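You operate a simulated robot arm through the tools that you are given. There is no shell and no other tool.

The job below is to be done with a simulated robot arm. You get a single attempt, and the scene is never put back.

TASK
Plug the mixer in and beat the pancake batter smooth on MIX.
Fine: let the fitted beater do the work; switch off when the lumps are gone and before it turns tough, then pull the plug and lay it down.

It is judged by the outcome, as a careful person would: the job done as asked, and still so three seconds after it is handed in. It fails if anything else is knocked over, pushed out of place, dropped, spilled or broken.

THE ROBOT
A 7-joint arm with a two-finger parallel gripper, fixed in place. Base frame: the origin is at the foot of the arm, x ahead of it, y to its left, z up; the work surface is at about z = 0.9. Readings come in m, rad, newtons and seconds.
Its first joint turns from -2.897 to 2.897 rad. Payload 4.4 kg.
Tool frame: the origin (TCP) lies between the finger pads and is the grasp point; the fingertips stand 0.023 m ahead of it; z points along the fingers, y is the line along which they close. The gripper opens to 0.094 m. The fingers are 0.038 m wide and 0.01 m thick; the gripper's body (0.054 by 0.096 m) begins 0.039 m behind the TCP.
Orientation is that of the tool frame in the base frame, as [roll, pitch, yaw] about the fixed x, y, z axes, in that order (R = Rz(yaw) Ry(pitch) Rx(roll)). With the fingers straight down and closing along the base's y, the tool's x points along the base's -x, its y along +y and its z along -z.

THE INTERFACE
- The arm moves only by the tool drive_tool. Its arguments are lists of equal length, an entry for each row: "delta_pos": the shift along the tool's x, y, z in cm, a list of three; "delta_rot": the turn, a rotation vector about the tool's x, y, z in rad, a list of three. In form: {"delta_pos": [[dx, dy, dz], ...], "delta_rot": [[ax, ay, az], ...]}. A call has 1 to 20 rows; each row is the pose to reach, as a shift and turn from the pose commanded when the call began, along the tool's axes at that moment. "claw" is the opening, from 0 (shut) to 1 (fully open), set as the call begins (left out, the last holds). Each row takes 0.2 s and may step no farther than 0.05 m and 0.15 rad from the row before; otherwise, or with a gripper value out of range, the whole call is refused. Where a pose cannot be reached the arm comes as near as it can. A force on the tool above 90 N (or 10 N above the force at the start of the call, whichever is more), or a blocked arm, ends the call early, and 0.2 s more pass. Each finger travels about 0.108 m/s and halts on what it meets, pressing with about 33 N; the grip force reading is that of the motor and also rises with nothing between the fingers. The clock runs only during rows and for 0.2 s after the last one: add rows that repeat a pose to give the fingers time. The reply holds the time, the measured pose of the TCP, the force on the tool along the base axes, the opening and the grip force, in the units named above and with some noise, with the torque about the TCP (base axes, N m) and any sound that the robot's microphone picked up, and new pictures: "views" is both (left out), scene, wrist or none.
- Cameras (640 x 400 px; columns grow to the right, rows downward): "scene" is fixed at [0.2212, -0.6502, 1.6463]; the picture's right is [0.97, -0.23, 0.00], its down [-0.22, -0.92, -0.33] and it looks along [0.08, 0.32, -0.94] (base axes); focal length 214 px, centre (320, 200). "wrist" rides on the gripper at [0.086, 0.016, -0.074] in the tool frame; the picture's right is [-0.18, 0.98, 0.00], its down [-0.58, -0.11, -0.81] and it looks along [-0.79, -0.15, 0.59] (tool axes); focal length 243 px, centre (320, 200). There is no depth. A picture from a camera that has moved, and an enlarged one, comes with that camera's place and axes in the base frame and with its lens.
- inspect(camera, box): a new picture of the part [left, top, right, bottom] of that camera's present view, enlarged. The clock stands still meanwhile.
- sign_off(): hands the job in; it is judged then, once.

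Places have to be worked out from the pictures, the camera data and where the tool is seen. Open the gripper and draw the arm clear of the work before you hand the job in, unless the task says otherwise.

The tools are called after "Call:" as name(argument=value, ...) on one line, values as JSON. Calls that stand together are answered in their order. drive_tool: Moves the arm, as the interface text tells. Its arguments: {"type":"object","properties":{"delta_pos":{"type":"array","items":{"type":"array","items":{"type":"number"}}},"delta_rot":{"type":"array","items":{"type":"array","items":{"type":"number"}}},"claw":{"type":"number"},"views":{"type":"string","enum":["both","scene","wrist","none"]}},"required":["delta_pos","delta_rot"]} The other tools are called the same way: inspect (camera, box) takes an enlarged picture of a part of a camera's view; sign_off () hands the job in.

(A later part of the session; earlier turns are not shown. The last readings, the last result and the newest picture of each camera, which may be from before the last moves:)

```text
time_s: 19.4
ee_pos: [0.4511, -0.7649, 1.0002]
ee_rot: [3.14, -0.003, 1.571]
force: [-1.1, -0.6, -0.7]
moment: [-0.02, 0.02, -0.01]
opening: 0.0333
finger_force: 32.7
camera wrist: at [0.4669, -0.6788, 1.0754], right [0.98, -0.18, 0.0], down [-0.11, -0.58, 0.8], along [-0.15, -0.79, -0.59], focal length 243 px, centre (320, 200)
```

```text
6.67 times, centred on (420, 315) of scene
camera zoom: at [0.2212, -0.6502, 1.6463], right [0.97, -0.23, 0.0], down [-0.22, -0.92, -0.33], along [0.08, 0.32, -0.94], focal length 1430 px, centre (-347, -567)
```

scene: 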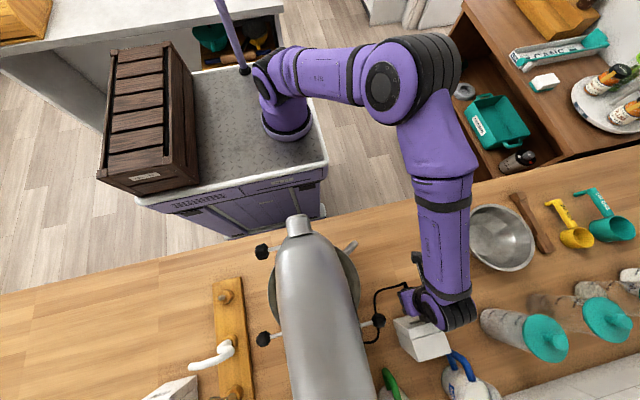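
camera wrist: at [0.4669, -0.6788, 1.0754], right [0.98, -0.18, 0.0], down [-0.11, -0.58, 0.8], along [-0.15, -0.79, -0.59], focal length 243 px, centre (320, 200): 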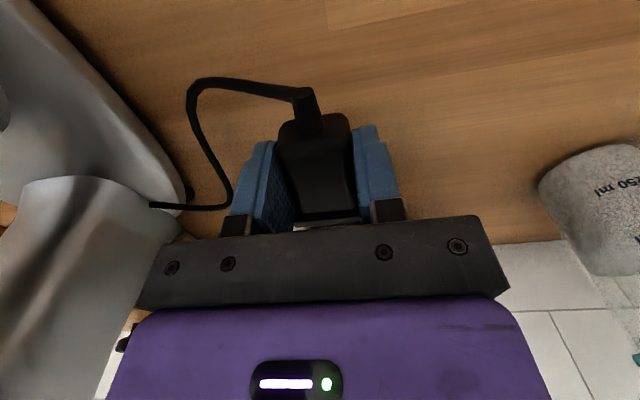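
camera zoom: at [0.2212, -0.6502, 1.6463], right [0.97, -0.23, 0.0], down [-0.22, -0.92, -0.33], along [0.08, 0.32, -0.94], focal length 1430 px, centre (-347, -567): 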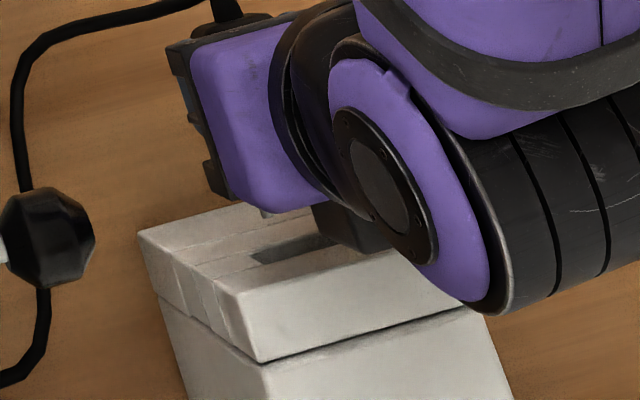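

Clear and in line so far. I'll advance in small steps and watch the force for any misalignment.

Call:
drive_tool(delta_pos=[[-0.5, 0, 0], [-1.0, 0, 0], [-1.3, 0, 0]], delta_rot=[[0, 0, 0], [0, 0, 0], [0, 0, 0]])

Call:
inspect(camera="scene", box=[395, 295, 435, 335])

```text
time_s: 20.2
ee_pos: [0.4499, -0.7791, 0.9987]
ee_rot: [3.141, -0.005, 1.572]
force: [-0.9, 2.3, -0.7]
moment: [0.05, 0.0, -0.07]
opening: 0.0336
finger_force: 32.7
camera wrist: at [0.4666, -0.6924, 1.074], right [0.98, -0.18, 0.0], down [-0.11, -0.59, 0.8], along [-0.15, -0.79, -0.59], focal length 243 px, centre (320, 200)
```

scene: 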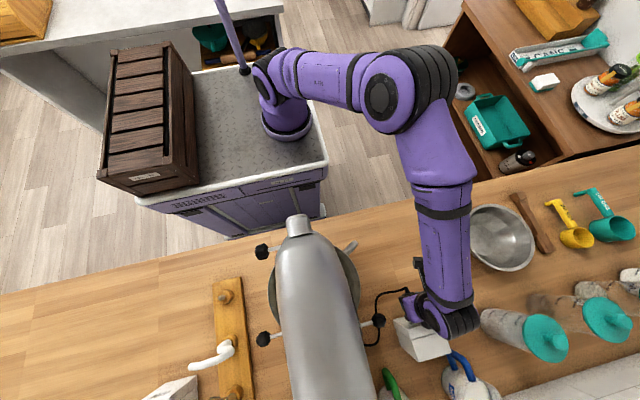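
wrist: 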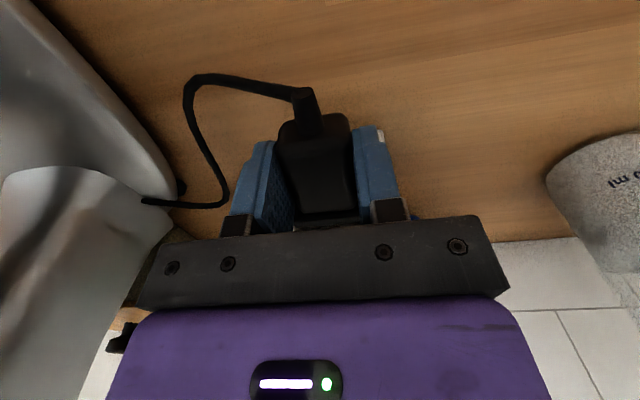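

```text
10.00 times, centred on (415, 315) of scene
camera zoom: at [0.2212, -0.6502, 1.6463], right [0.97, -0.23, 0.0], down [-0.22, -0.92, -0.33], along [0.08, 0.32, -0.94], focal length 2145 px, centre (-630, -950)
```

zoom: 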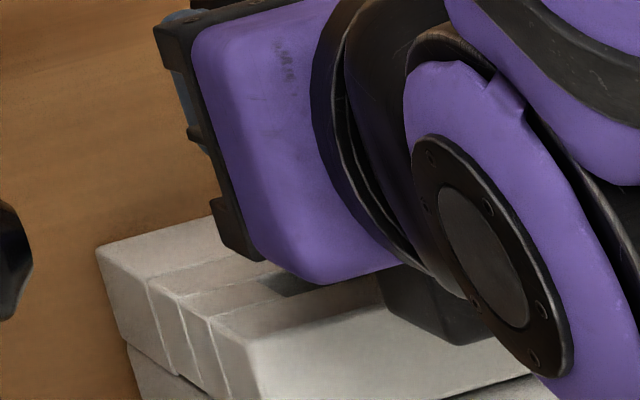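

A slight force (about 3 N) appears at y = -0.779, consistent with pins meeting the socket. I'll continue gently by a few millimetres.

Call:
drive_tool(delta_pos=[[-0.2, 0, 0], [-0.4, 0, 0], [-0.4, 0, 0]], delta_rot=[[0, 0, 0], [0, 0, 0], [0, 0, 0]], views="none")

```text
time_s: 21.0
ee_pos: [0.4508, -0.7813, 0.9976]
ee_rot: [-3.139, -0.004, 1.573]
force: [-5.3, 25.8, -6.3]
moment: [0.3, 0.08, -0.2]
opening: 0.0337
finger_force: 32.7
```

Contact at about 26 N with the force line near TCP height: the pins are meeting the face just above the recess, so the plug is a few millimetres too high. I'll back off 1 cm and lower it by 6.5 mm.

Call:
drive_tool(delta_pos=[[0.6, 0, 0], [1.2, 0, 0], [1.2, 0, 0.65], [1.2, 0, 0.65]], delta_rot=[[0, 0, 0], [0, 0, 0], [0, 0, 0], [0, 0, 0]])

Call:
inspect(camera="scene", box=[395, 295, 435, 335])

```text
time_s: 22.0
ee_pos: [0.45, -0.7694, 0.9932]
ee_rot: [3.141, -0.004, 1.572]
force: [0.1, 1.0, -0.8]
moment: [-0.01, 0.0, 0.01]
opening: 0.0337
finger_force: 33.0
camera wrist: at [0.4672, -0.6838, 1.0682], right [0.98, -0.18, 0.0], down [-0.11, -0.58, 0.8], along [-0.15, -0.79, -0.59], focal length 243 px, centre (320, 200)
```

scene: 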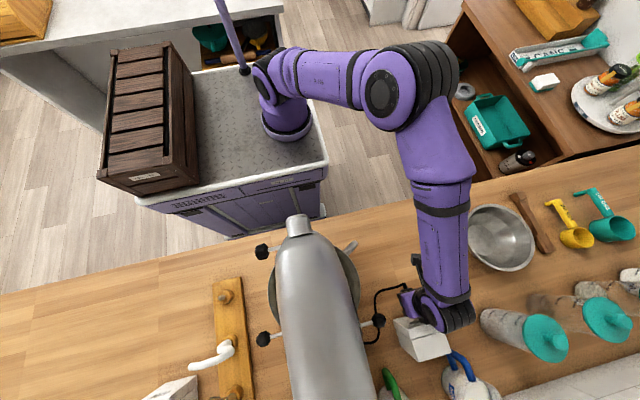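
wrist: 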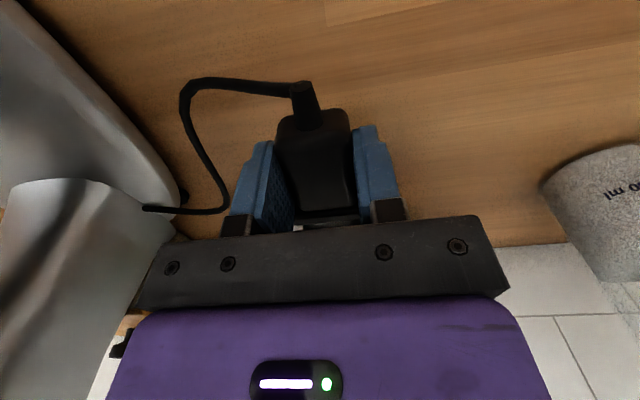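

```text
10.00 times, centred on (415, 315) of scene
camera zoom: at [0.2212, -0.6502, 1.6463], right [0.97, -0.23, 0.0], down [-0.22, -0.92, -0.33], along [0.08, 0.32, -0.94], focal length 2145 px, centre (-630, -950)
```

zoom: 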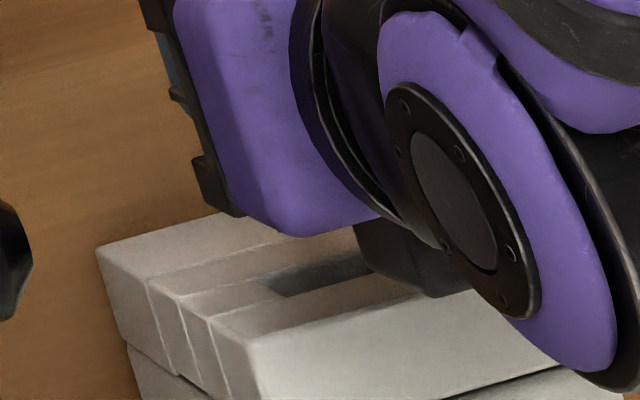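

Call:
inspect(camera="wrist", box=[160, 60, 460, 260])

```text
2.00 times, centred on (310, 160) of wrist
camera zoom: at [0.4672, -0.6838, 1.0682], right [0.98, -0.18, 0.0], down [-0.11, -0.58, 0.8], along [-0.15, -0.79, -0.59], focal length 485 px, centre (340, 280)
```

zoom: 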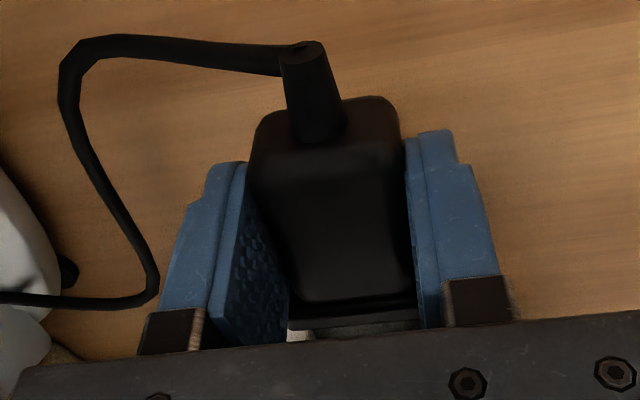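

The plug slid back about 2 mm in the grip but is still straight. Advancing again at the lower height.

Call:
drive_tool(delta_pos=[[-0.5, 0, 0], [-1.0, 0, 0], [-1.3, 0, 0], [-1.5, 0, 0]], delta_rot=[[0, 0, 0], [0, 0, 0], [0, 0, 0], [0, 0, 0]], views="none")

```text
time_s: 23.0
ee_pos: [0.4506, -0.7833, 0.9929]
ee_rot: [-3.141, -0.006, 1.573]
force: [-3.6, 25.1, -0.5]
moment: [0.56, 0.08, -0.17]
opening: 0.0336
finger_force: 33.0
```

The force line moved from above to below the plug axis between the two tries, so the right height lies between them. I'll back off, raise 2.5 mm and try again with a gentler push.

Call:
drive_tool(delta_pos=[[0.5, 0, 0], [0.8, 0, -0.1], [0.8, 0, -0.25], [0.4, 0, -0.25], [0.2, 0, -0.25], [0.2, 0, -0.25]], delta_rot=[[0, 0, 0], [0, 0, 0], [0, 0, 0], [0, 0, 0], [0, 0, 0], [0, 0, 0]], views="none")

```text
time_s: 24.4
ee_pos: [0.4504, -0.7825, 0.9949]
ee_rot: [-3.141, -0.002, 1.573]
force: [-0.4, -0.5, -1.0]
moment: [0.05, -0.03, -0.02]
opening: 0.0331
finger_force: 33.0
```

No contact force now at the same depth. I'll keep advancing in small steps.

Call:
drive_tool(delta_pos=[[-0.2, 0, 0], [-0.4, 0, 0], [-0.4, 0, 0]], delta_rot=[[0, 0, 0], [0, 0, 0], [0, 0, 0]], views="none")

```text
time_s: 25.2
ee_pos: [0.4509, -0.787, 0.9956]
ee_rot: [-3.141, -0.002, 1.573]
force: [-0.6, -0.1, -0.8]
moment: [0.03, -0.03, -0.01]
opening: 0.0333
finger_force: 32.8
```

Free of force at y = -0.787, so the plug is entering the recess. Continuing inward.

Call:
drive_tool(delta_pos=[[-0.2, 0, 0], [-0.4, 0, 0], [-0.4, 0, 0]], delta_rot=[[0, 0, 0], [0, 0, 0], [0, 0, 0]], views="none")

```text
time_s: 26.0
ee_pos: [0.4496, -0.7908, 0.9948]
ee_rot: [3.141, -0.005, 1.571]
force: [0.1, -0.2, -0.2]
moment: [-0.01, 0.02, -0.01]
opening: 0.0337
finger_force: 32.7
```

Call:
drive_tool(delta_pos=[[-0.2, 0, 0], [-0.4, 0, 0], [-0.4, 0, 0]], delta_rot=[[0, 0, 0], [0, 0, 0], [0, 0, 0]])

Call:
inspect(camera="wrist", box=[160, 60, 460, 260])

```text
time_s: 26.8
ee_pos: [0.4512, -0.7952, 0.9936]
ee_rot: [3.141, -0.003, 1.572]
force: [-0.5, 2.5, -0.6]
moment: [-0.01, 0.0, -0.01]
opening: 0.0333
finger_force: 33.1
camera wrist: at [0.467, -0.7088, 1.0701], right [0.98, -0.18, 0.0], down [-0.11, -0.58, 0.8], along [-0.15, -0.79, -0.59], focal length 243 px, centre (320, 200)
```

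scene: 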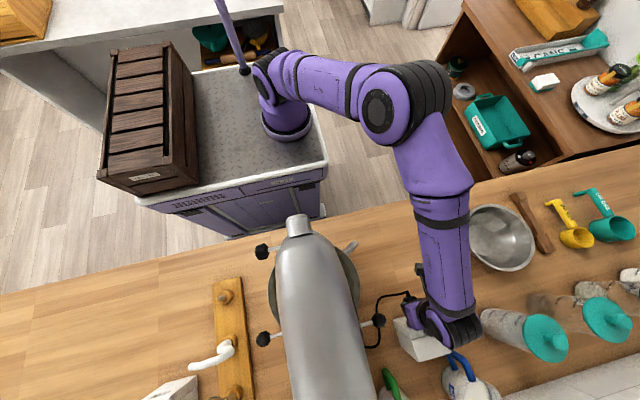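
wrist: 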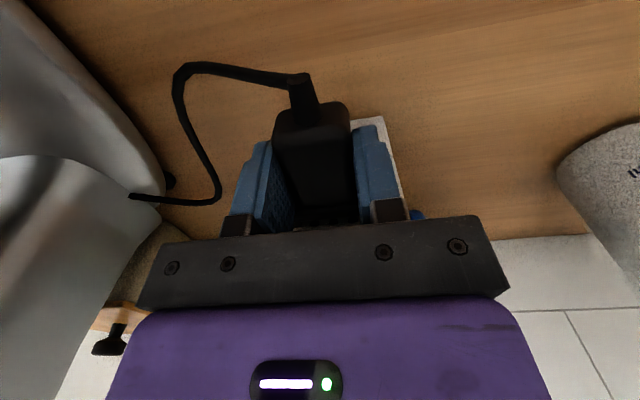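

```text
2.00 times, centred on (310, 160) of wrist
camera zoom: at [0.467, -0.7088, 1.0701], right [0.98, -0.18, 0.0], down [-0.11, -0.58, 0.8], along [-0.15, -0.79, -0.59], focal length 485 px, centre (340, 280)
```

zoom: 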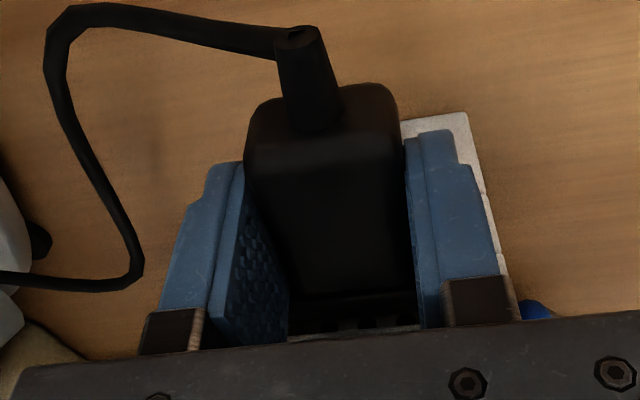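

Call:
inspect(camera="wrist", box=[290, 190, 380, 240])

Call:
inspect(camera="scene", box=[390, 290, 440, 345])

```text
7.11 times, centred on (335, 215) of wrist
camera zoom: at [0.467, -0.7088, 1.0701], right [0.98, -0.18, 0.0], down [-0.11, -0.58, 0.8], along [-0.15, -0.79, -0.59], focal length 1725 px, centre (213, 93)
```

zoom: 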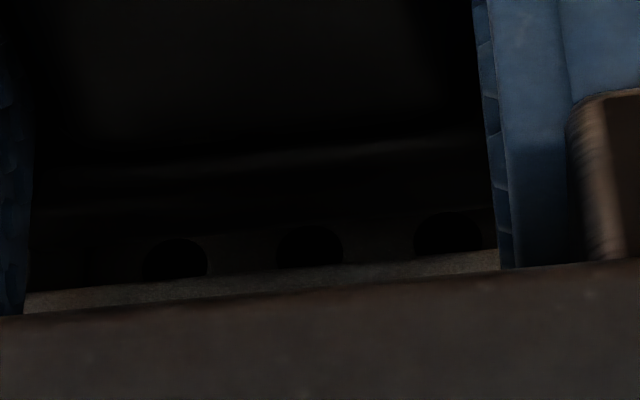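

```text
7.27 times, centred on (415, 318) of scene
camera zoom: at [0.2212, -0.6502, 1.6463], right [0.97, -0.23, 0.0], down [-0.22, -0.92, -0.33], along [0.08, 0.32, -0.94], focal length 1560 px, centre (-371, -654)
```

zoom: 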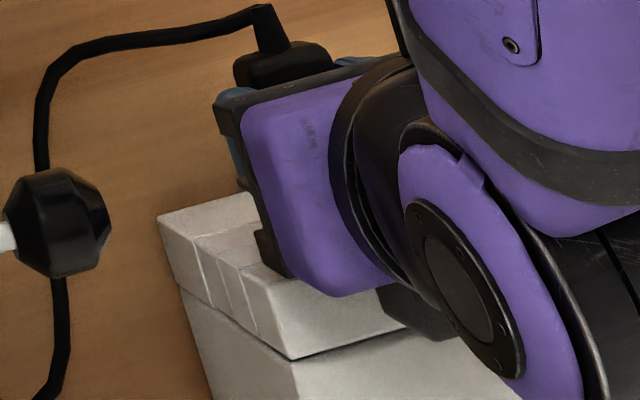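

The wrist view now shows the socket's three holes straight ahead of the plug (x ≈ 0.450, z ≈ 0.983), lined up with the pins. I'll keep pushing in small steps.

Call:
drive_tool(delta_pos=[[-0.2, 0, 0], [-0.4, 0, 0], [-0.4, 0, 0]], delta_rot=[[0, 0, 0], [0, 0, 0], [0, 0, 0]], views="wrist")

Call:
inspect(camera="wrist", box=[290, 190, 380, 240])

```text
time_s: 27.6
ee_pos: [0.4495, -0.7984, 0.9943]
ee_rot: [-3.14, -0.002, 1.573]
force: [-1.7, 9.0, 3.8]
moment: [-0.01, 0.02, -0.05]
opening: 0.0333
finger_force: 32.9
camera wrist: at [0.467, -0.713, 1.07], right [0.98, -0.18, 0.0], down [-0.11, -0.58, 0.8], along [-0.15, -0.79, -0.59], focal length 243 px, centre (320, 200)
```

wrist: 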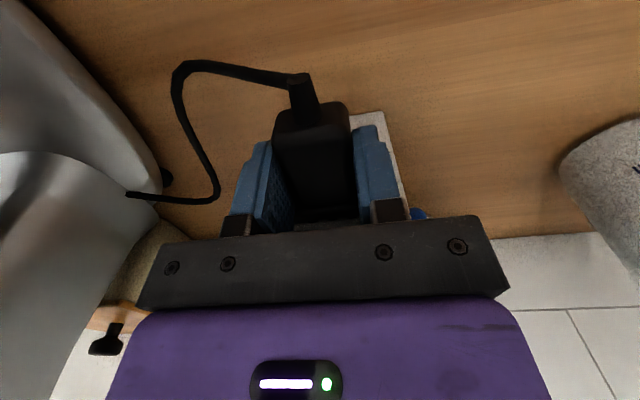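

```text
7.11 times, centred on (335, 215) of wrist
camera zoom: at [0.467, -0.713, 1.07], right [0.98, -0.18, 0.0], down [-0.11, -0.58, 0.8], along [-0.15, -0.79, -0.59], focal length 1725 px, centre (213, 93)
```

zoom: 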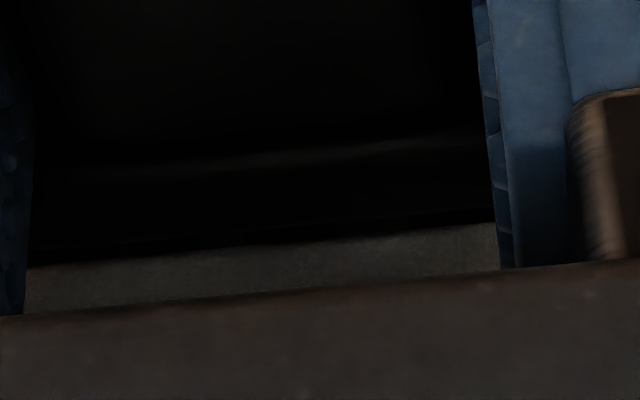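

A small upward force (3.8 N) with the push shows the plug riding on the lower lip; I'll ease it up by 1.5 mm and continue.

Call:
drive_tool(delta_pos=[[0.2, 0, -0.05], [0.2, 0, -0.15], [-0.1, 0, -0.15], [-0.3, 0, -0.15], [-0.3, 0, -0.15]], delta_rot=[[0, 0, 0], [0, 0, 0], [0, 0, 0], [0, 0, 0], [0, 0, 0]], views="none")

```text
time_s: 28.8
ee_pos: [0.4504, -0.8, 0.9944]
ee_rot: [-3.139, -0.009, 1.573]
force: [-2.8, 22.9, -10.7]
moment: [0.74, 0.0, -0.11]
opening: 0.0337
finger_force: 33.0
```

Now the force is downward at axis height, so the pins are touching the hole rims slightly high. I'll back off 3 mm, drop 0.8 mm, and push again.

Call:
drive_tool(delta_pos=[[0.3, 0, 0], [0.4, 0, 0.08], [0.4, 0, 0.08], [0.2, 0, 0.08], [0, 0, 0.08], [0, 0, 0.08]], delta_rot=[[0, 0, 0], [0, 0, 0], [0, 0, 0], [0, 0, 0], [0, 0, 0], [0, 0, 0]], views="none")

```text
time_s: 30.2
ee_pos: [0.4512, -0.7997, 0.9966]
ee_rot: [3.141, -0.004, 1.573]
force: [-2.7, 27.5, 2.0]
moment: [0.61, 0.08, -0.14]
opening: 0.0333
finger_force: 33.1
```

Call:
inspect(camera="wrist", box=[160, 60, 460, 260])

Call:
inspect(camera="wrist", box=[290, 190, 380, 240])

Call:
inspect(camera="scene", box=[390, 290, 440, 345])

```text
2.00 times, centred on (310, 160) of wrist
camera zoom: at [0.467, -0.7144, 1.0719], right [0.98, -0.18, 0.0], down [-0.11, -0.59, 0.8], along [-0.15, -0.79, -0.6], focal length 485 px, centre (340, 280)
```

zoom: 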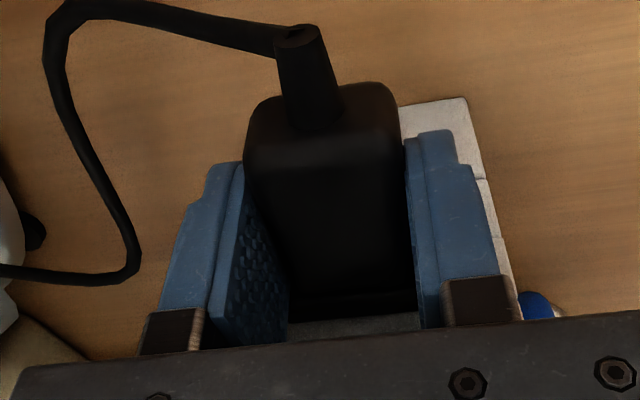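

```text
7.11 times, centred on (335, 215) of wrist
camera zoom: at [0.467, -0.7144, 1.0719], right [0.98, -0.18, 0.0], down [-0.11, -0.59, 0.8], along [-0.15, -0.79, -0.6], focal length 1725 px, centre (213, 93)
```

zoom: 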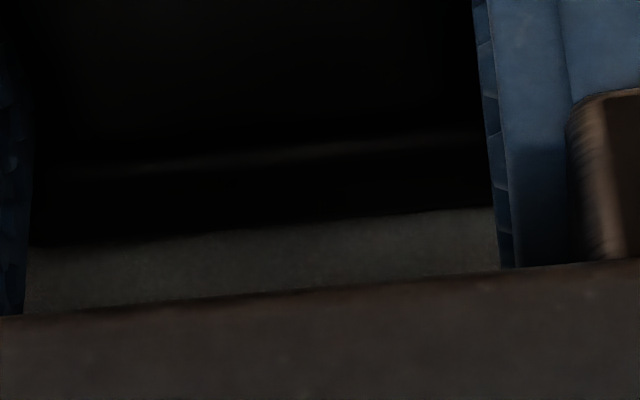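

```text
7.27 times, centred on (415, 318) of scene
camera zoom: at [0.2212, -0.6502, 1.6463], right [0.97, -0.23, 0.0], down [-0.22, -0.92, -0.33], along [0.08, 0.32, -0.94], focal length 1560 px, centre (-371, -654)
```

zoom: 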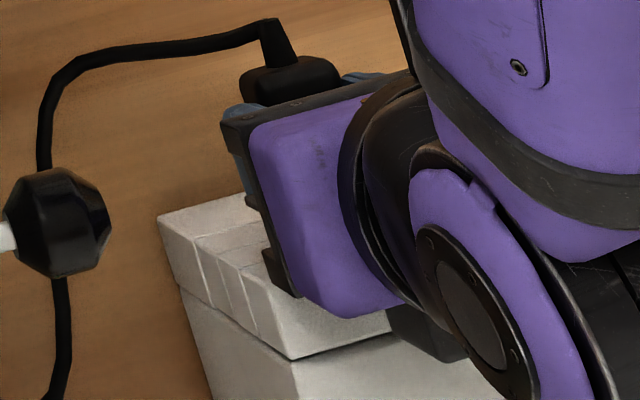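

The flange now sits at the socket face (y ≈ -0.80 with the plug slid 6 mm in the grip). To find out whether the pins are in the holes, I'll ease the push slightly and nudge 2 mm sideways, watching the lateral force.

Call:
drive_tool(delta_pos=[[0.15, 0, 0], [0.15, 0.1, 0], [0.15, 0.2, 0], [0.15, 0.2, 0]], delta_rot=[[0, 0, 0], [0, 0, 0], [0, 0, 0], [0, 0, 0]], views="none")

```text
time_s: 31.2
ee_pos: [0.451, -0.8002, 0.9962]
ee_rot: [-3.139, -0.004, 1.57]
force: [-11.6, 21.4, -0.1]
moment: [0.51, 0.2, -0.21]
opening: 0.0333
finger_force: 33.4
```

Call:
drive_tool(delta_pos=[[0.2, -0.2, 0], [0.4, -0.2, 0], [0.4, -0.2, 0]], delta_rot=[[0, 0, 0], [0, 0, 0], [0, 0, 0]], views="none")

```text
time_s: 32.0
ee_pos: [0.4509, -0.7968, 0.9961]
ee_rot: [3.14, -0.001, 1.572]
force: [-3.9, -8.8, -2.9]
moment: [-0.07, 0.04, -0.08]
opening: 0.0332
finger_force: 32.9
```

Pulling back now meets resistance (-8.8 N), so the socket is gripping the pins. I'll push the plug home firmly again before releasing.

Call:
drive_tool(delta_pos=[[-0.2, 0, 0], [-0.4, 0, 0], [-0.7, 0, 0], [-0.8, 0, 0], [-0.8, 0, 0]], delta_rot=[[0, 0, 0], [0, 0, 0], [0, 0, 0], [0, 0, 0], [0, 0, 0]])

Call:
inspect(camera="wrist", box=[160, 60, 460, 260])

```text
time_s: 33.2
ee_pos: [0.4507, -0.8013, 0.9963]
ee_rot: [3.142, -0.007, 1.572]
force: [-6.9, 52.6, 10.2]
moment: [0.83, 0.06, -0.17]
opening: 0.0335
finger_force: 32.8
camera wrist: at [0.4672, -0.7152, 1.072], right [0.98, -0.18, 0.0], down [-0.11, -0.59, 0.8], along [-0.15, -0.79, -0.6], focal length 243 px, centre (320, 200)
```

scene: 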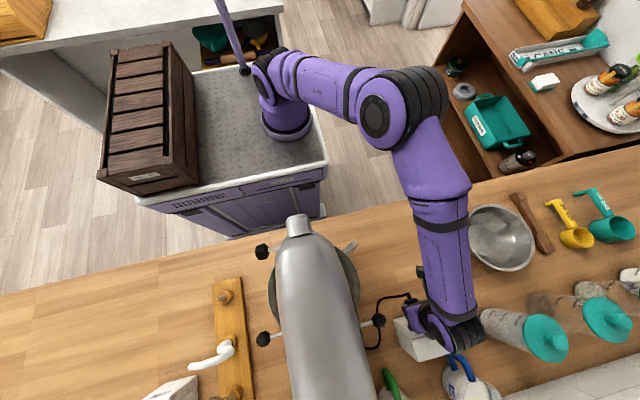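
wrist: 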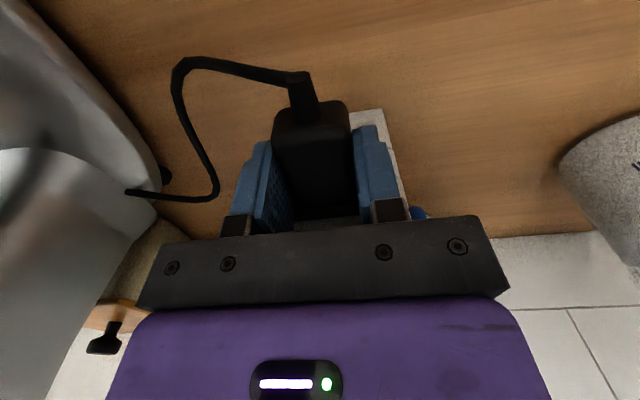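

```text
2.00 times, centred on (310, 160) of wrist
camera zoom: at [0.4672, -0.7152, 1.072], right [0.98, -0.18, 0.0], down [-0.11, -0.59, 0.8], along [-0.15, -0.79, -0.6], focal length 485 px, centre (340, 280)
```

zoom: 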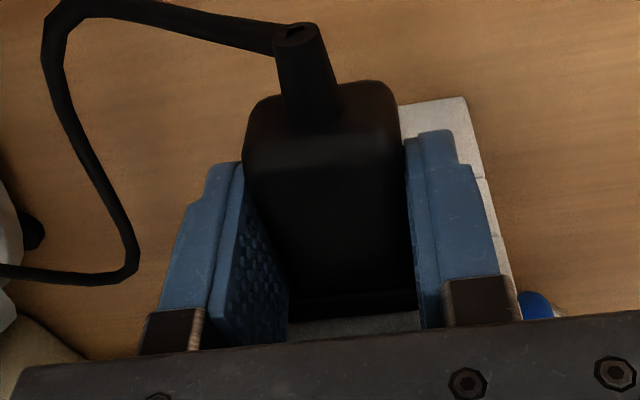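

The plug is hard against its stop (52 N) and doesn't slip further. I'll relax the push and then open the fingers slightly, checking that the plug stays in.

Call:
drive_tool(delta_pos=[[0.2, 0, 0], [0.4, 0, 0], [0.5, 0, 0], [0.5, 0, 0]], delta_rot=[[0, 0, 0], [0, 0, 0], [0, 0, 0], [0, 0, 0]], views="none")

```text
time_s: 34.2
ee_pos: [0.4518, -0.8003, 0.9968]
ee_rot: [3.141, 0.002, 1.572]
force: [2.0, 11.1, 3.5]
moment: [0.18, -0.03, -0.05]
opening: 0.0331
finger_force: 33.1
```

Call:
drive_tool(delta_pos=[[0, 0, 0], [0, 0, 0], [0, 0, 0]], delta_rot=[[0, 0, 0], [0, 0, 0], [0, 0, 0]], claw=0.62)

Call:
inspect(camera="wrist", box=[160, 60, 460, 260])

```text
time_s: 35.0
ee_pos: [0.4512, -0.8004, 0.9942]
ee_rot: [-3.141, -0.002, 1.572]
force: [0.1, -1.0, 0.0]
moment: [-0.01, -0.01, -0.02]
opening: 0.0584
finger_force: 0.1
camera wrist: at [0.4673, -0.7143, 1.0705], right [0.98, -0.18, 0.0], down [-0.11, -0.58, 0.8], along [-0.15, -0.79, -0.59], focal length 243 px, centre (320, 200)
```

scene: 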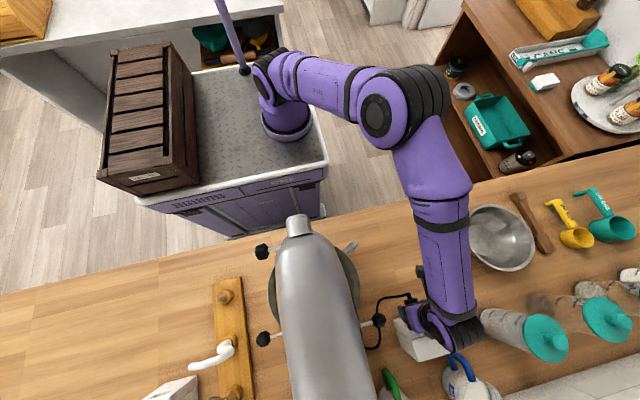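
wrist: 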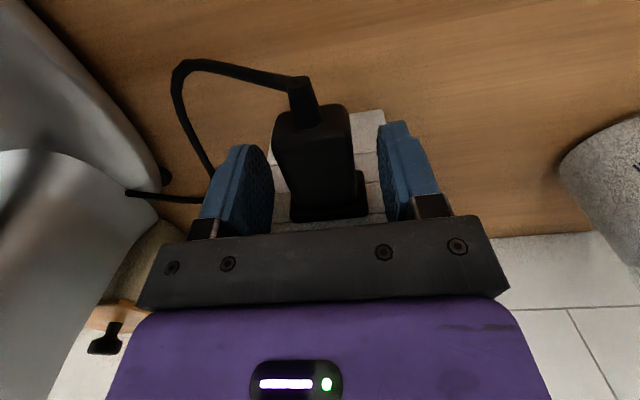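

```text
2.00 times, centred on (310, 160) of wrist
camera zoom: at [0.4673, -0.7143, 1.0705], right [0.98, -0.18, 0.0], down [-0.11, -0.58, 0.8], along [-0.15, -0.79, -0.59], focal length 485 px, centre (340, 280)
```

zoom: 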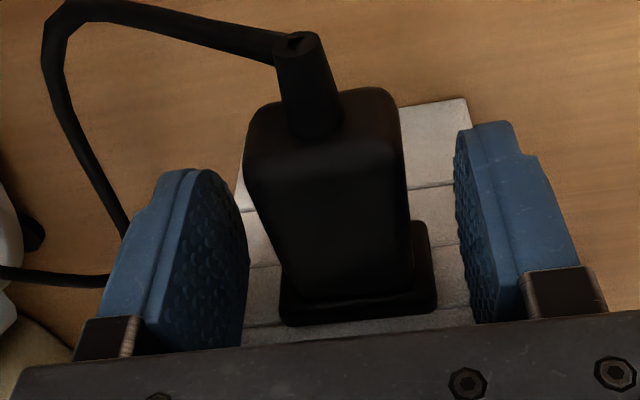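

The plug stays in, flange against the socket face. I'll lift straight up and look at it from above.

Call:
drive_tool(delta_pos=[[0, 0, -2], [0, 0, -5], [1, 0, -9], [3, 0, -12], [5, 0, -14], [5, 0, -14]], delta_rot=[[0, 0, 0], [0, 0, 0], [0, 0, 0], [0, 0, 0], [0, 0, 0], [0, 0, 0]])

Call:
inspect(camera="wrist", box=[200, 40, 440, 220])

Call:
inspect(camera="scene", box=[370, 270, 450, 370])

```text
time_s: 36.4
ee_pos: [0.4514, -0.7501, 1.1377]
ee_rot: [-3.139, -0.005, 1.573]
force: [-1.6, -0.7, -0.5]
moment: [0.01, 0.02, -0.01]
opening: 0.0585
finger_force: 0.0
camera wrist: at [0.4689, -0.6645, 1.2111], right [0.98, -0.18, 0.0], down [-0.11, -0.58, 0.8], along [-0.15, -0.79, -0.59], focal length 243 px, centre (320, 200)
```

scene: 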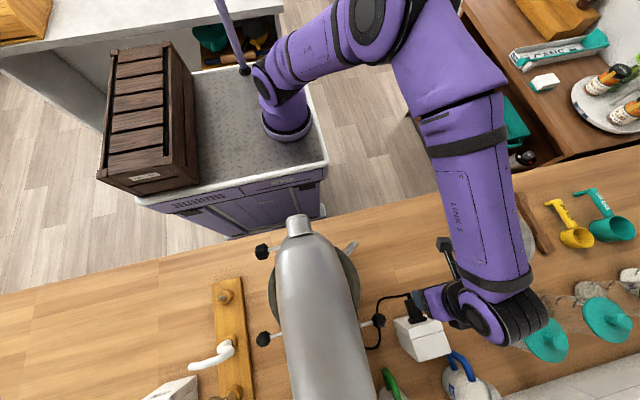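
wrist: 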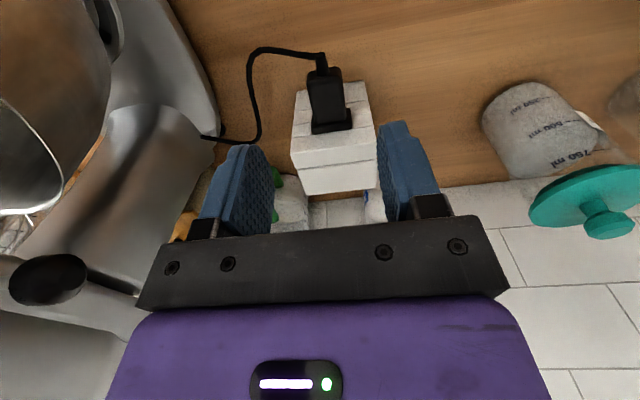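

```text
2.22 times, centred on (320, 130) of wrist
camera zoom: at [0.4689, -0.6645, 1.2111], right [0.98, -0.18, 0.0], down [-0.11, -0.58, 0.8], along [-0.15, -0.79, -0.59], focal length 539 px, centre (320, 356)
```

zoom: 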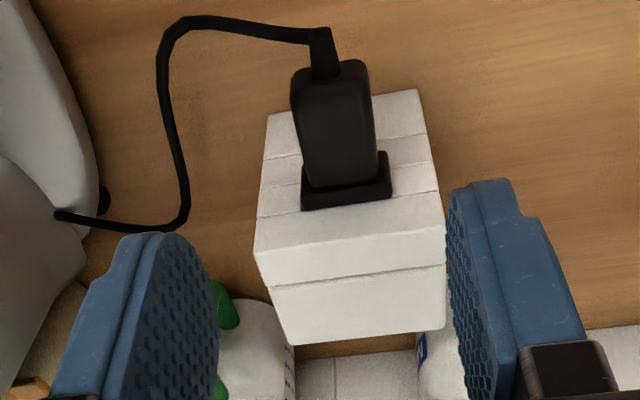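

```text
4.00 times, centred on (410, 320) of scene
camera zoom: at [0.2212, -0.6502, 1.6463], right [0.97, -0.23, 0.0], down [-0.22, -0.92, -0.33], along [0.08, 0.32, -0.94], focal length 858 px, centre (-40, -280)
```

zoom: 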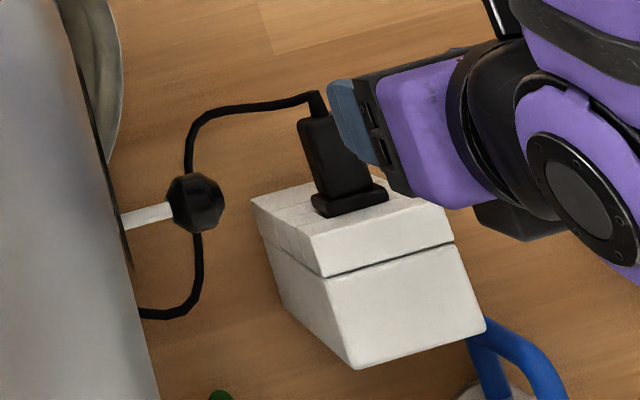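

The plug is flush in the socket with its flange covering the recess. Next I'll rise, turn so the fingers close along y, and move toward the speed lever knob (about 0.315, -0.760, 1.173).

Call:
drive_tool(delta_pos=[[0, 0, -3], [0, 0, -6], [0, 0, -9], [0, 0, -12.2], [-0.2, -0.5, -12.2], [-0.4, -1, -12.2], [-0.6, -1.5, -12.2], [-0.8, -2, -12.2], [-1, -2.5, -12.2], [-1, -3.1, -12.2], [-1, -3.1, -12.2], [-1, -3.1, -12.2], [-1, -3.1, -12.2]], delta_rot=[[0, 0, 0.1], [0, 0, 0.23], [0, 0, 0.36], [0, 0, 0.5], [0, 0, 0.64], [0, 0, 0.78], [0, 0, 0.92], [0, 0, 1.06], [0, 0, 1.2], [0, 0, 1.34], [0, 0, 1.48], [0, 0, 1.573], [0, 0, 1.573]], claw=1.0)

Call:
inspect(camera="wrist", box=[200, 60, 440, 230])

```text
time_s: 39.2
ee_pos: [0.4204, -0.7599, 1.2582]
ee_rot: [-3.139, 0.0, -0.001]
force: [-0.4, 0.3, 0.2]
moment: [-0.01, 0.01, 0.04]
opening: 0.0939
finger_force: 0.2
camera wrist: at [0.5066, -0.7773, 1.3326], right [-0.19, -0.98, 0.0], down [-0.58, 0.11, 0.81], along [-0.79, 0.15, -0.59], focal length 243 px, centre (320, 200)
```

scene: 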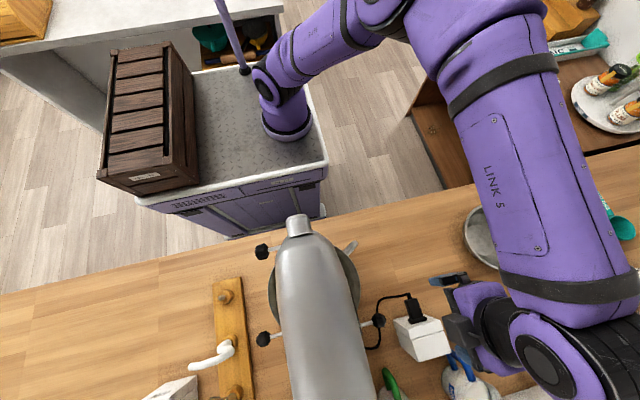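
wrist: 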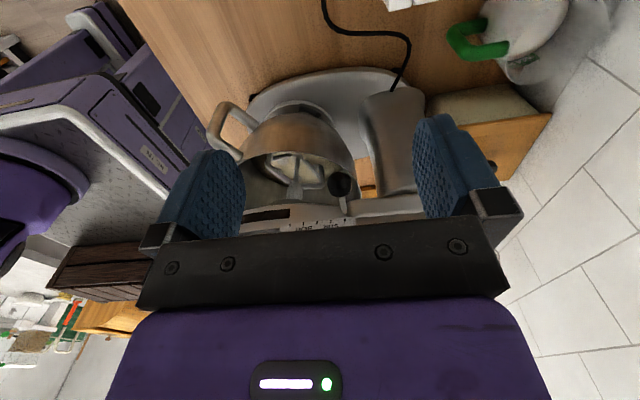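

```text
2.35 times, centred on (320, 145) of wrist
camera zoom: at [0.5066, -0.7773, 1.3326], right [-0.19, -0.98, 0.0], down [-0.58, 0.11, 0.81], along [-0.79, 0.15, -0.59], focal length 571 px, centre (320, 329)
```

zoom: 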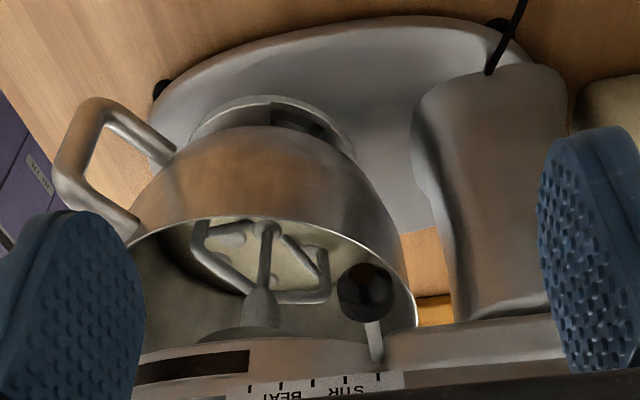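

The knob is seen at about (0.314, -0.760, 1.171). I'll come down and in so the open fingers straddle it without touching.

Call:
drive_tool(delta_pos=[[-1.5, 0, 4], [-4, 0, 7], [-7, 0, 8.3], [-9, 0, 8.3], [-10.2, 0, 8.3], [-10.2, 0, 8.3]], delta_rot=[[0, 0, 0], [0, 0, 0], [0, 0, 0], [0, 0, 0], [0, 0, 0], [0, 0, 0]])

Call:
inspect(camera="wrist", box=[200, 40, 440, 230])

Call:
inspect(camera="scene", box=[340, 270, 440, 360])

```text
time_s: 40.6
ee_pos: [0.318, -0.7599, 1.174]
ee_rot: [-3.137, 0.003, 0.0]
force: [-0.3, -0.6, 0.0]
moment: [0.04, 0.0, 0.03]
opening: 0.0944
finger_force: 0.1
camera wrist: at [0.4049, -0.7769, 1.249], right [-0.18, -0.98, 0.0], down [-0.58, 0.11, 0.81], along [-0.79, 0.15, -0.59], focal length 243 px, centre (320, 200)
```

scene: 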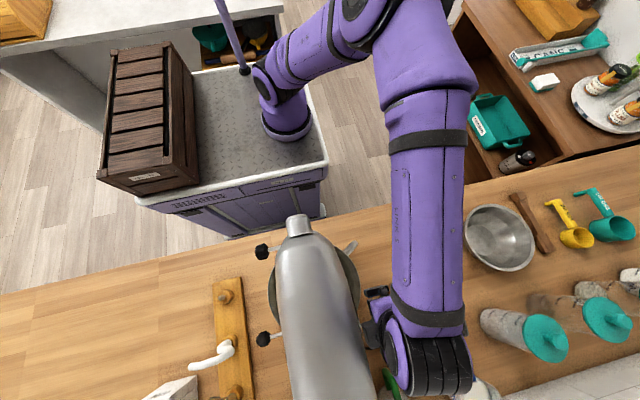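
wrist: 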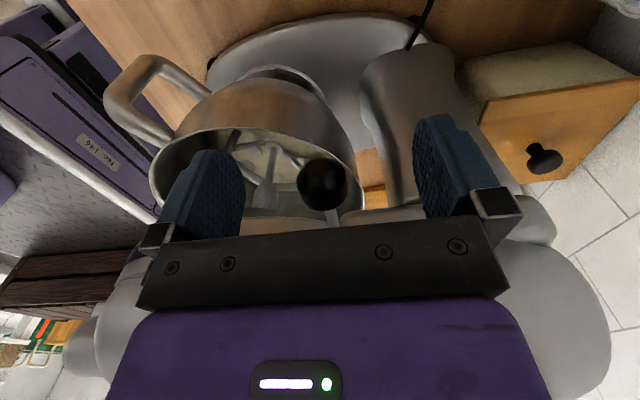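

```text
2.11 times, centred on (320, 135) of wrist
camera zoom: at [0.4049, -0.7769, 1.249], right [-0.18, -0.98, 0.0], down [-0.58, 0.11, 0.81], along [-0.79, 0.15, -0.59], focal length 511 px, centre (320, 337)
```

zoom: 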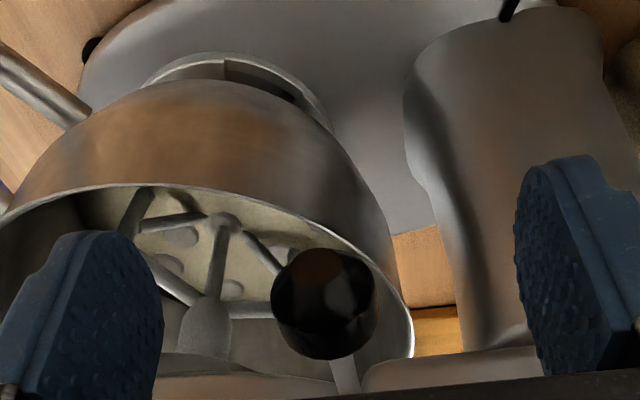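

```text
4.44 times, centred on (390, 315) of scene
camera zoom: at [0.2212, -0.6502, 1.6463], right [0.97, -0.23, 0.0], down [-0.22, -0.92, -0.33], along [0.08, 0.32, -0.94], focal length 953 px, centre (9, -311)
```

zoom: 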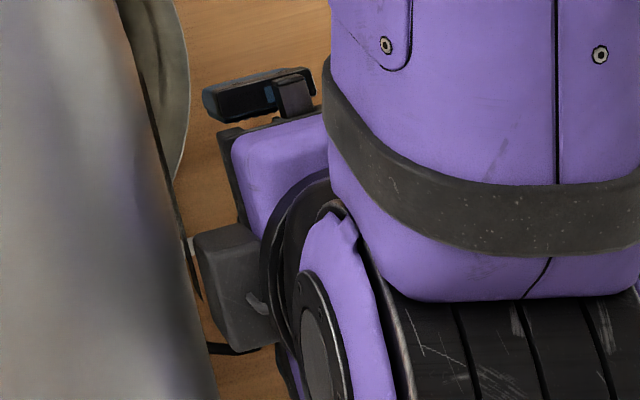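

The fingers straddle the knob and the lumpy batter is visible past it. I'll close on the knob gently while it is still at OFF.

Call:
drive_tool(delta_pos=[[0, 0, 0], [0, 0, 0], [0, 0, 0]], delta_rot=[[0, 0, 0], [0, 0, 0], [0, 0, 0]], claw=0.0, views="wrist")

Call:
inspect(camera="wrist", box=[200, 40, 440, 230])

```text
time_s: 41.4
ee_pos: [0.3178, -0.7594, 1.1738]
ee_rot: [-3.137, -0.001, -0.001]
force: [-1.2, 0.8, 0.2]
moment: [-0.02, -0.03, -0.02]
opening: 0.0239
finger_force: 32.9
camera wrist: at [0.405, -0.7769, 1.2491], right [-0.19, -0.98, 0.0], down [-0.58, 0.11, 0.81], along [-0.79, 0.15, -0.59], focal length 243 px, centre (320, 200)
```

wrist: 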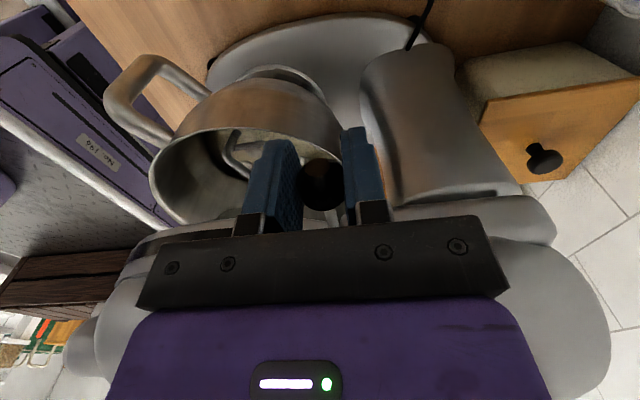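

```text
2.11 times, centred on (320, 135) of wrist
camera zoom: at [0.405, -0.7769, 1.2491], right [-0.19, -0.98, 0.0], down [-0.58, 0.11, 0.81], along [-0.79, 0.15, -0.59], focal length 511 px, centre (320, 337)
```

zoom: 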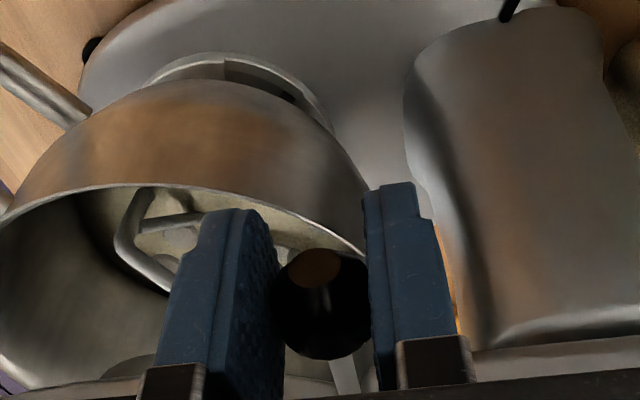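

Knob gripped (2.4 cm). Sliding it forward 3.3 cm, two marks, from OFF to MIX.

Call:
drive_tool(delta_pos=[[0, -1.7, 0], [0, -3.3, 0], [0, -3.3, 0]], delta_rot=[[0, 0, 0], [0, 0, 0], [0, 0, 0]], views="wrist")

Call:
inspect(camera="wrist", box=[200, 40, 440, 230])

```text
time_s: 42.2
ee_pos: [0.3182, -0.7259, 1.1738]
ee_rot: [-3.139, 0.0, -0.002]
force: [-0.3, -1.0, -1.0]
moment: [0.0, -0.3, 0.01]
opening: 0.0242
finger_force: 32.7
camera wrist: at [0.405, -0.7433, 1.2491], right [-0.19, -0.98, 0.0], down [-0.58, 0.11, 0.81], along [-0.79, 0.15, -0.59], focal length 243 px, centre (320, 200)
```

wrist: 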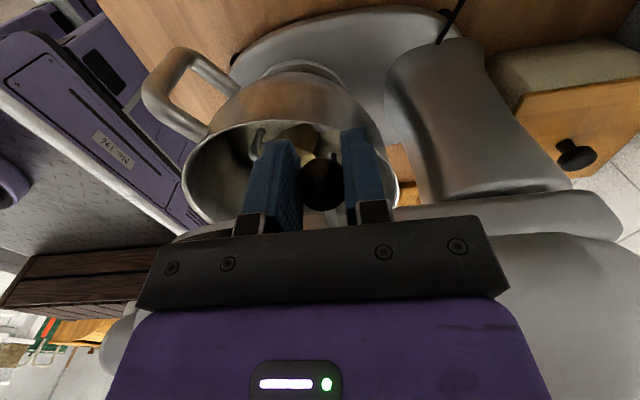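

```text
2.11 times, centred on (320, 135) of wrist
camera zoom: at [0.405, -0.7433, 1.2491], right [-0.19, -0.98, 0.0], down [-0.58, 0.11, 0.81], along [-0.79, 0.15, -0.59], focal length 511 px, centre (320, 337)
```

zoom: 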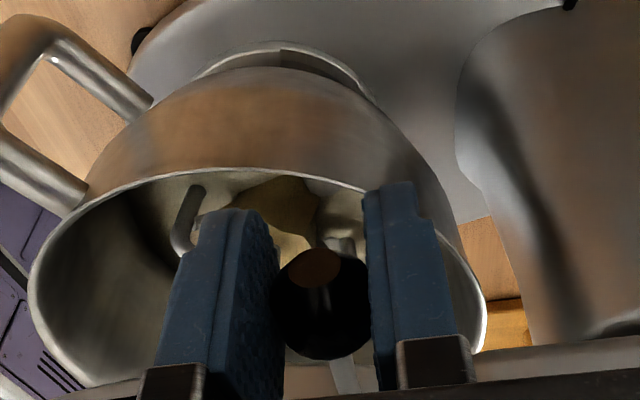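

The beater appears to have moved. I'll open the fingers (staying astride the knob) to see the batter clearly.

Call:
drive_tool(delta_pos=[[0, 0, 0]], delta_rot=[[0, 0, 0]], claw=1.0, views="wrist")

Call:
inspect(camera="wrist", box=[200, 40, 440, 230])

```text
time_s: 42.6
ee_pos: [0.3184, -0.7257, 1.1751]
ee_rot: [-3.137, 0.0, -0.001]
force: [-1.4, -0.5, 0.5]
moment: [-0.01, 0.03, 0.01]
opening: 0.094
finger_force: 0.1
camera wrist: at [0.4047, -0.7431, 1.2501], right [-0.19, -0.98, 0.0], down [-0.58, 0.11, 0.81], along [-0.79, 0.15, -0.59], focal length 243 px, centre (320, 200)
```

wrist: 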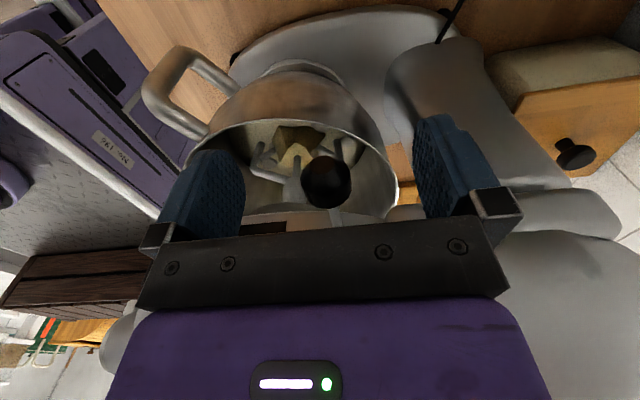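

```text
2.11 times, centred on (320, 135) of wrist
camera zoom: at [0.4047, -0.7431, 1.2501], right [-0.19, -0.98, 0.0], down [-0.58, 0.11, 0.81], along [-0.79, 0.15, -0.59], focal length 511 px, centre (320, 337)
```

zoom: 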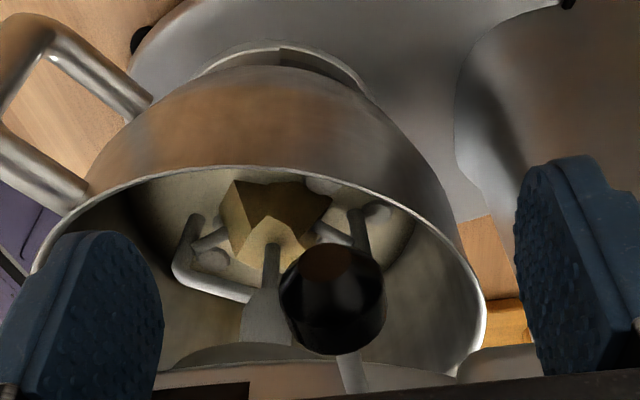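

Call:
drive_tool(delta_pos=[[0, 0, 0]], delta_rot=[[0, 0, 0]], views="wrist")

Call:
inspect(camera="wrist", box=[200, 80, 400, 230])

```text
time_s: 43.0
ee_pos: [0.3177, -0.7245, 1.1754]
ee_rot: [-3.138, -0.001, -0.001]
force: [-0.5, -0.1, -0.1]
moment: [-0.04, 0.05, 0.0]
opening: 0.0942
finger_force: 0.0
camera wrist: at [0.4047, -0.7432, 1.2498], right [-0.19, -0.98, 0.0], down [-0.58, 0.11, 0.81], along [-0.79, 0.15, -0.59], focal length 243 px, centre (320, 200)
```

wrist: 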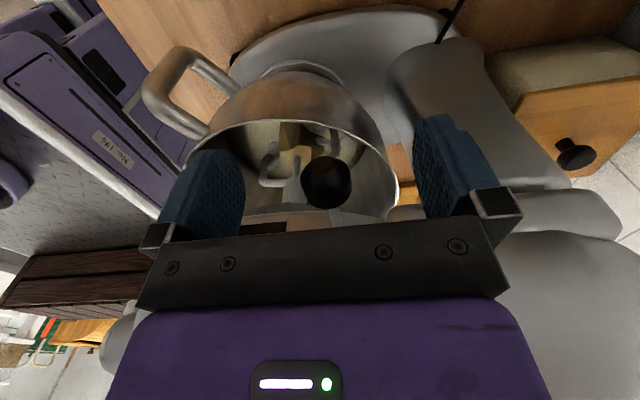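

```text
2.67 times, centred on (300, 155) of wrist
camera zoom: at [0.4047, -0.7432, 1.2498], right [-0.19, -0.98, 0.0], down [-0.58, 0.11, 0.81], along [-0.79, 0.15, -0.59], focal length 647 px, centre (373, 320)
```

zoom: 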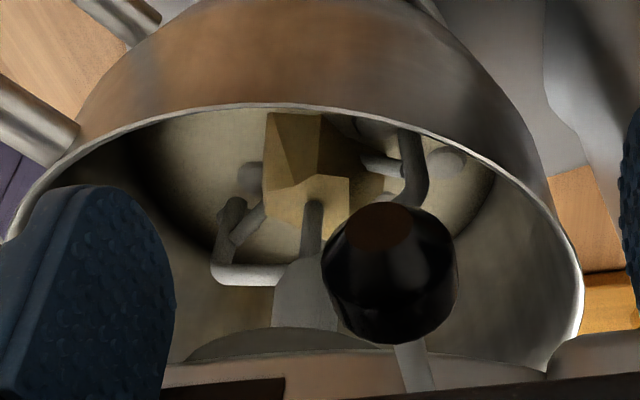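

The beater is turning and lumps (grey blobs) are still visible. I'll keep watching in short intervals.

Call:
drive_tool(delta_pos=[[0, 0, 0], [0, 0, 0]], delta_rot=[[0, 0, 0], [0, 0, 0]], views="wrist")

Call:
inspect(camera="wrist", box=[220, 100, 380, 220])

```text
time_s: 43.6
ee_pos: [0.3173, -0.7262, 1.1752]
ee_rot: [-3.138, 0.0, -0.001]
force: [0.2, -1.1, -0.2]
moment: [0.01, 0.0, -0.01]
opening: 0.0939
finger_force: 0.1
camera wrist: at [0.4047, -0.7432, 1.2498], right [-0.19, -0.98, 0.0], down [-0.58, 0.11, 0.81], along [-0.79, 0.15, -0.59], focal length 243 px, centre (320, 200)
```

wrist: 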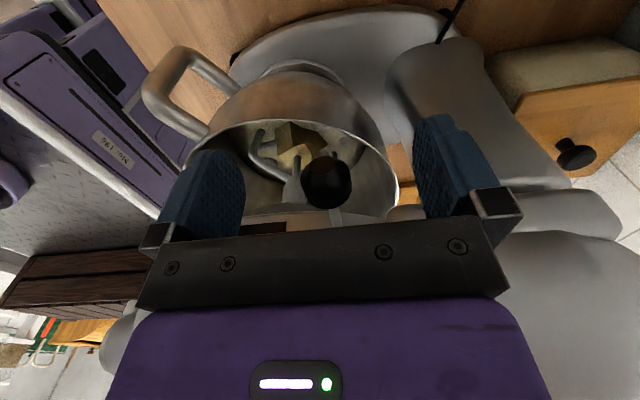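

```text
3.33 times, centred on (300, 160) of wrist
camera zoom: at [0.4047, -0.7432, 1.2498], right [-0.19, -0.98, 0.0], down [-0.58, 0.11, 0.81], along [-0.79, 0.15, -0.59], focal length 809 px, centre (387, 333)
```

zoom: 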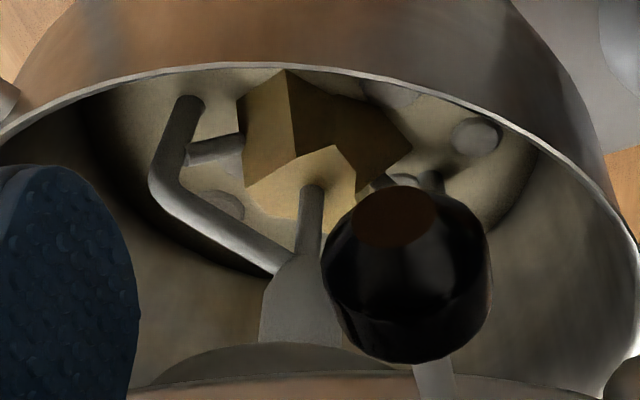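

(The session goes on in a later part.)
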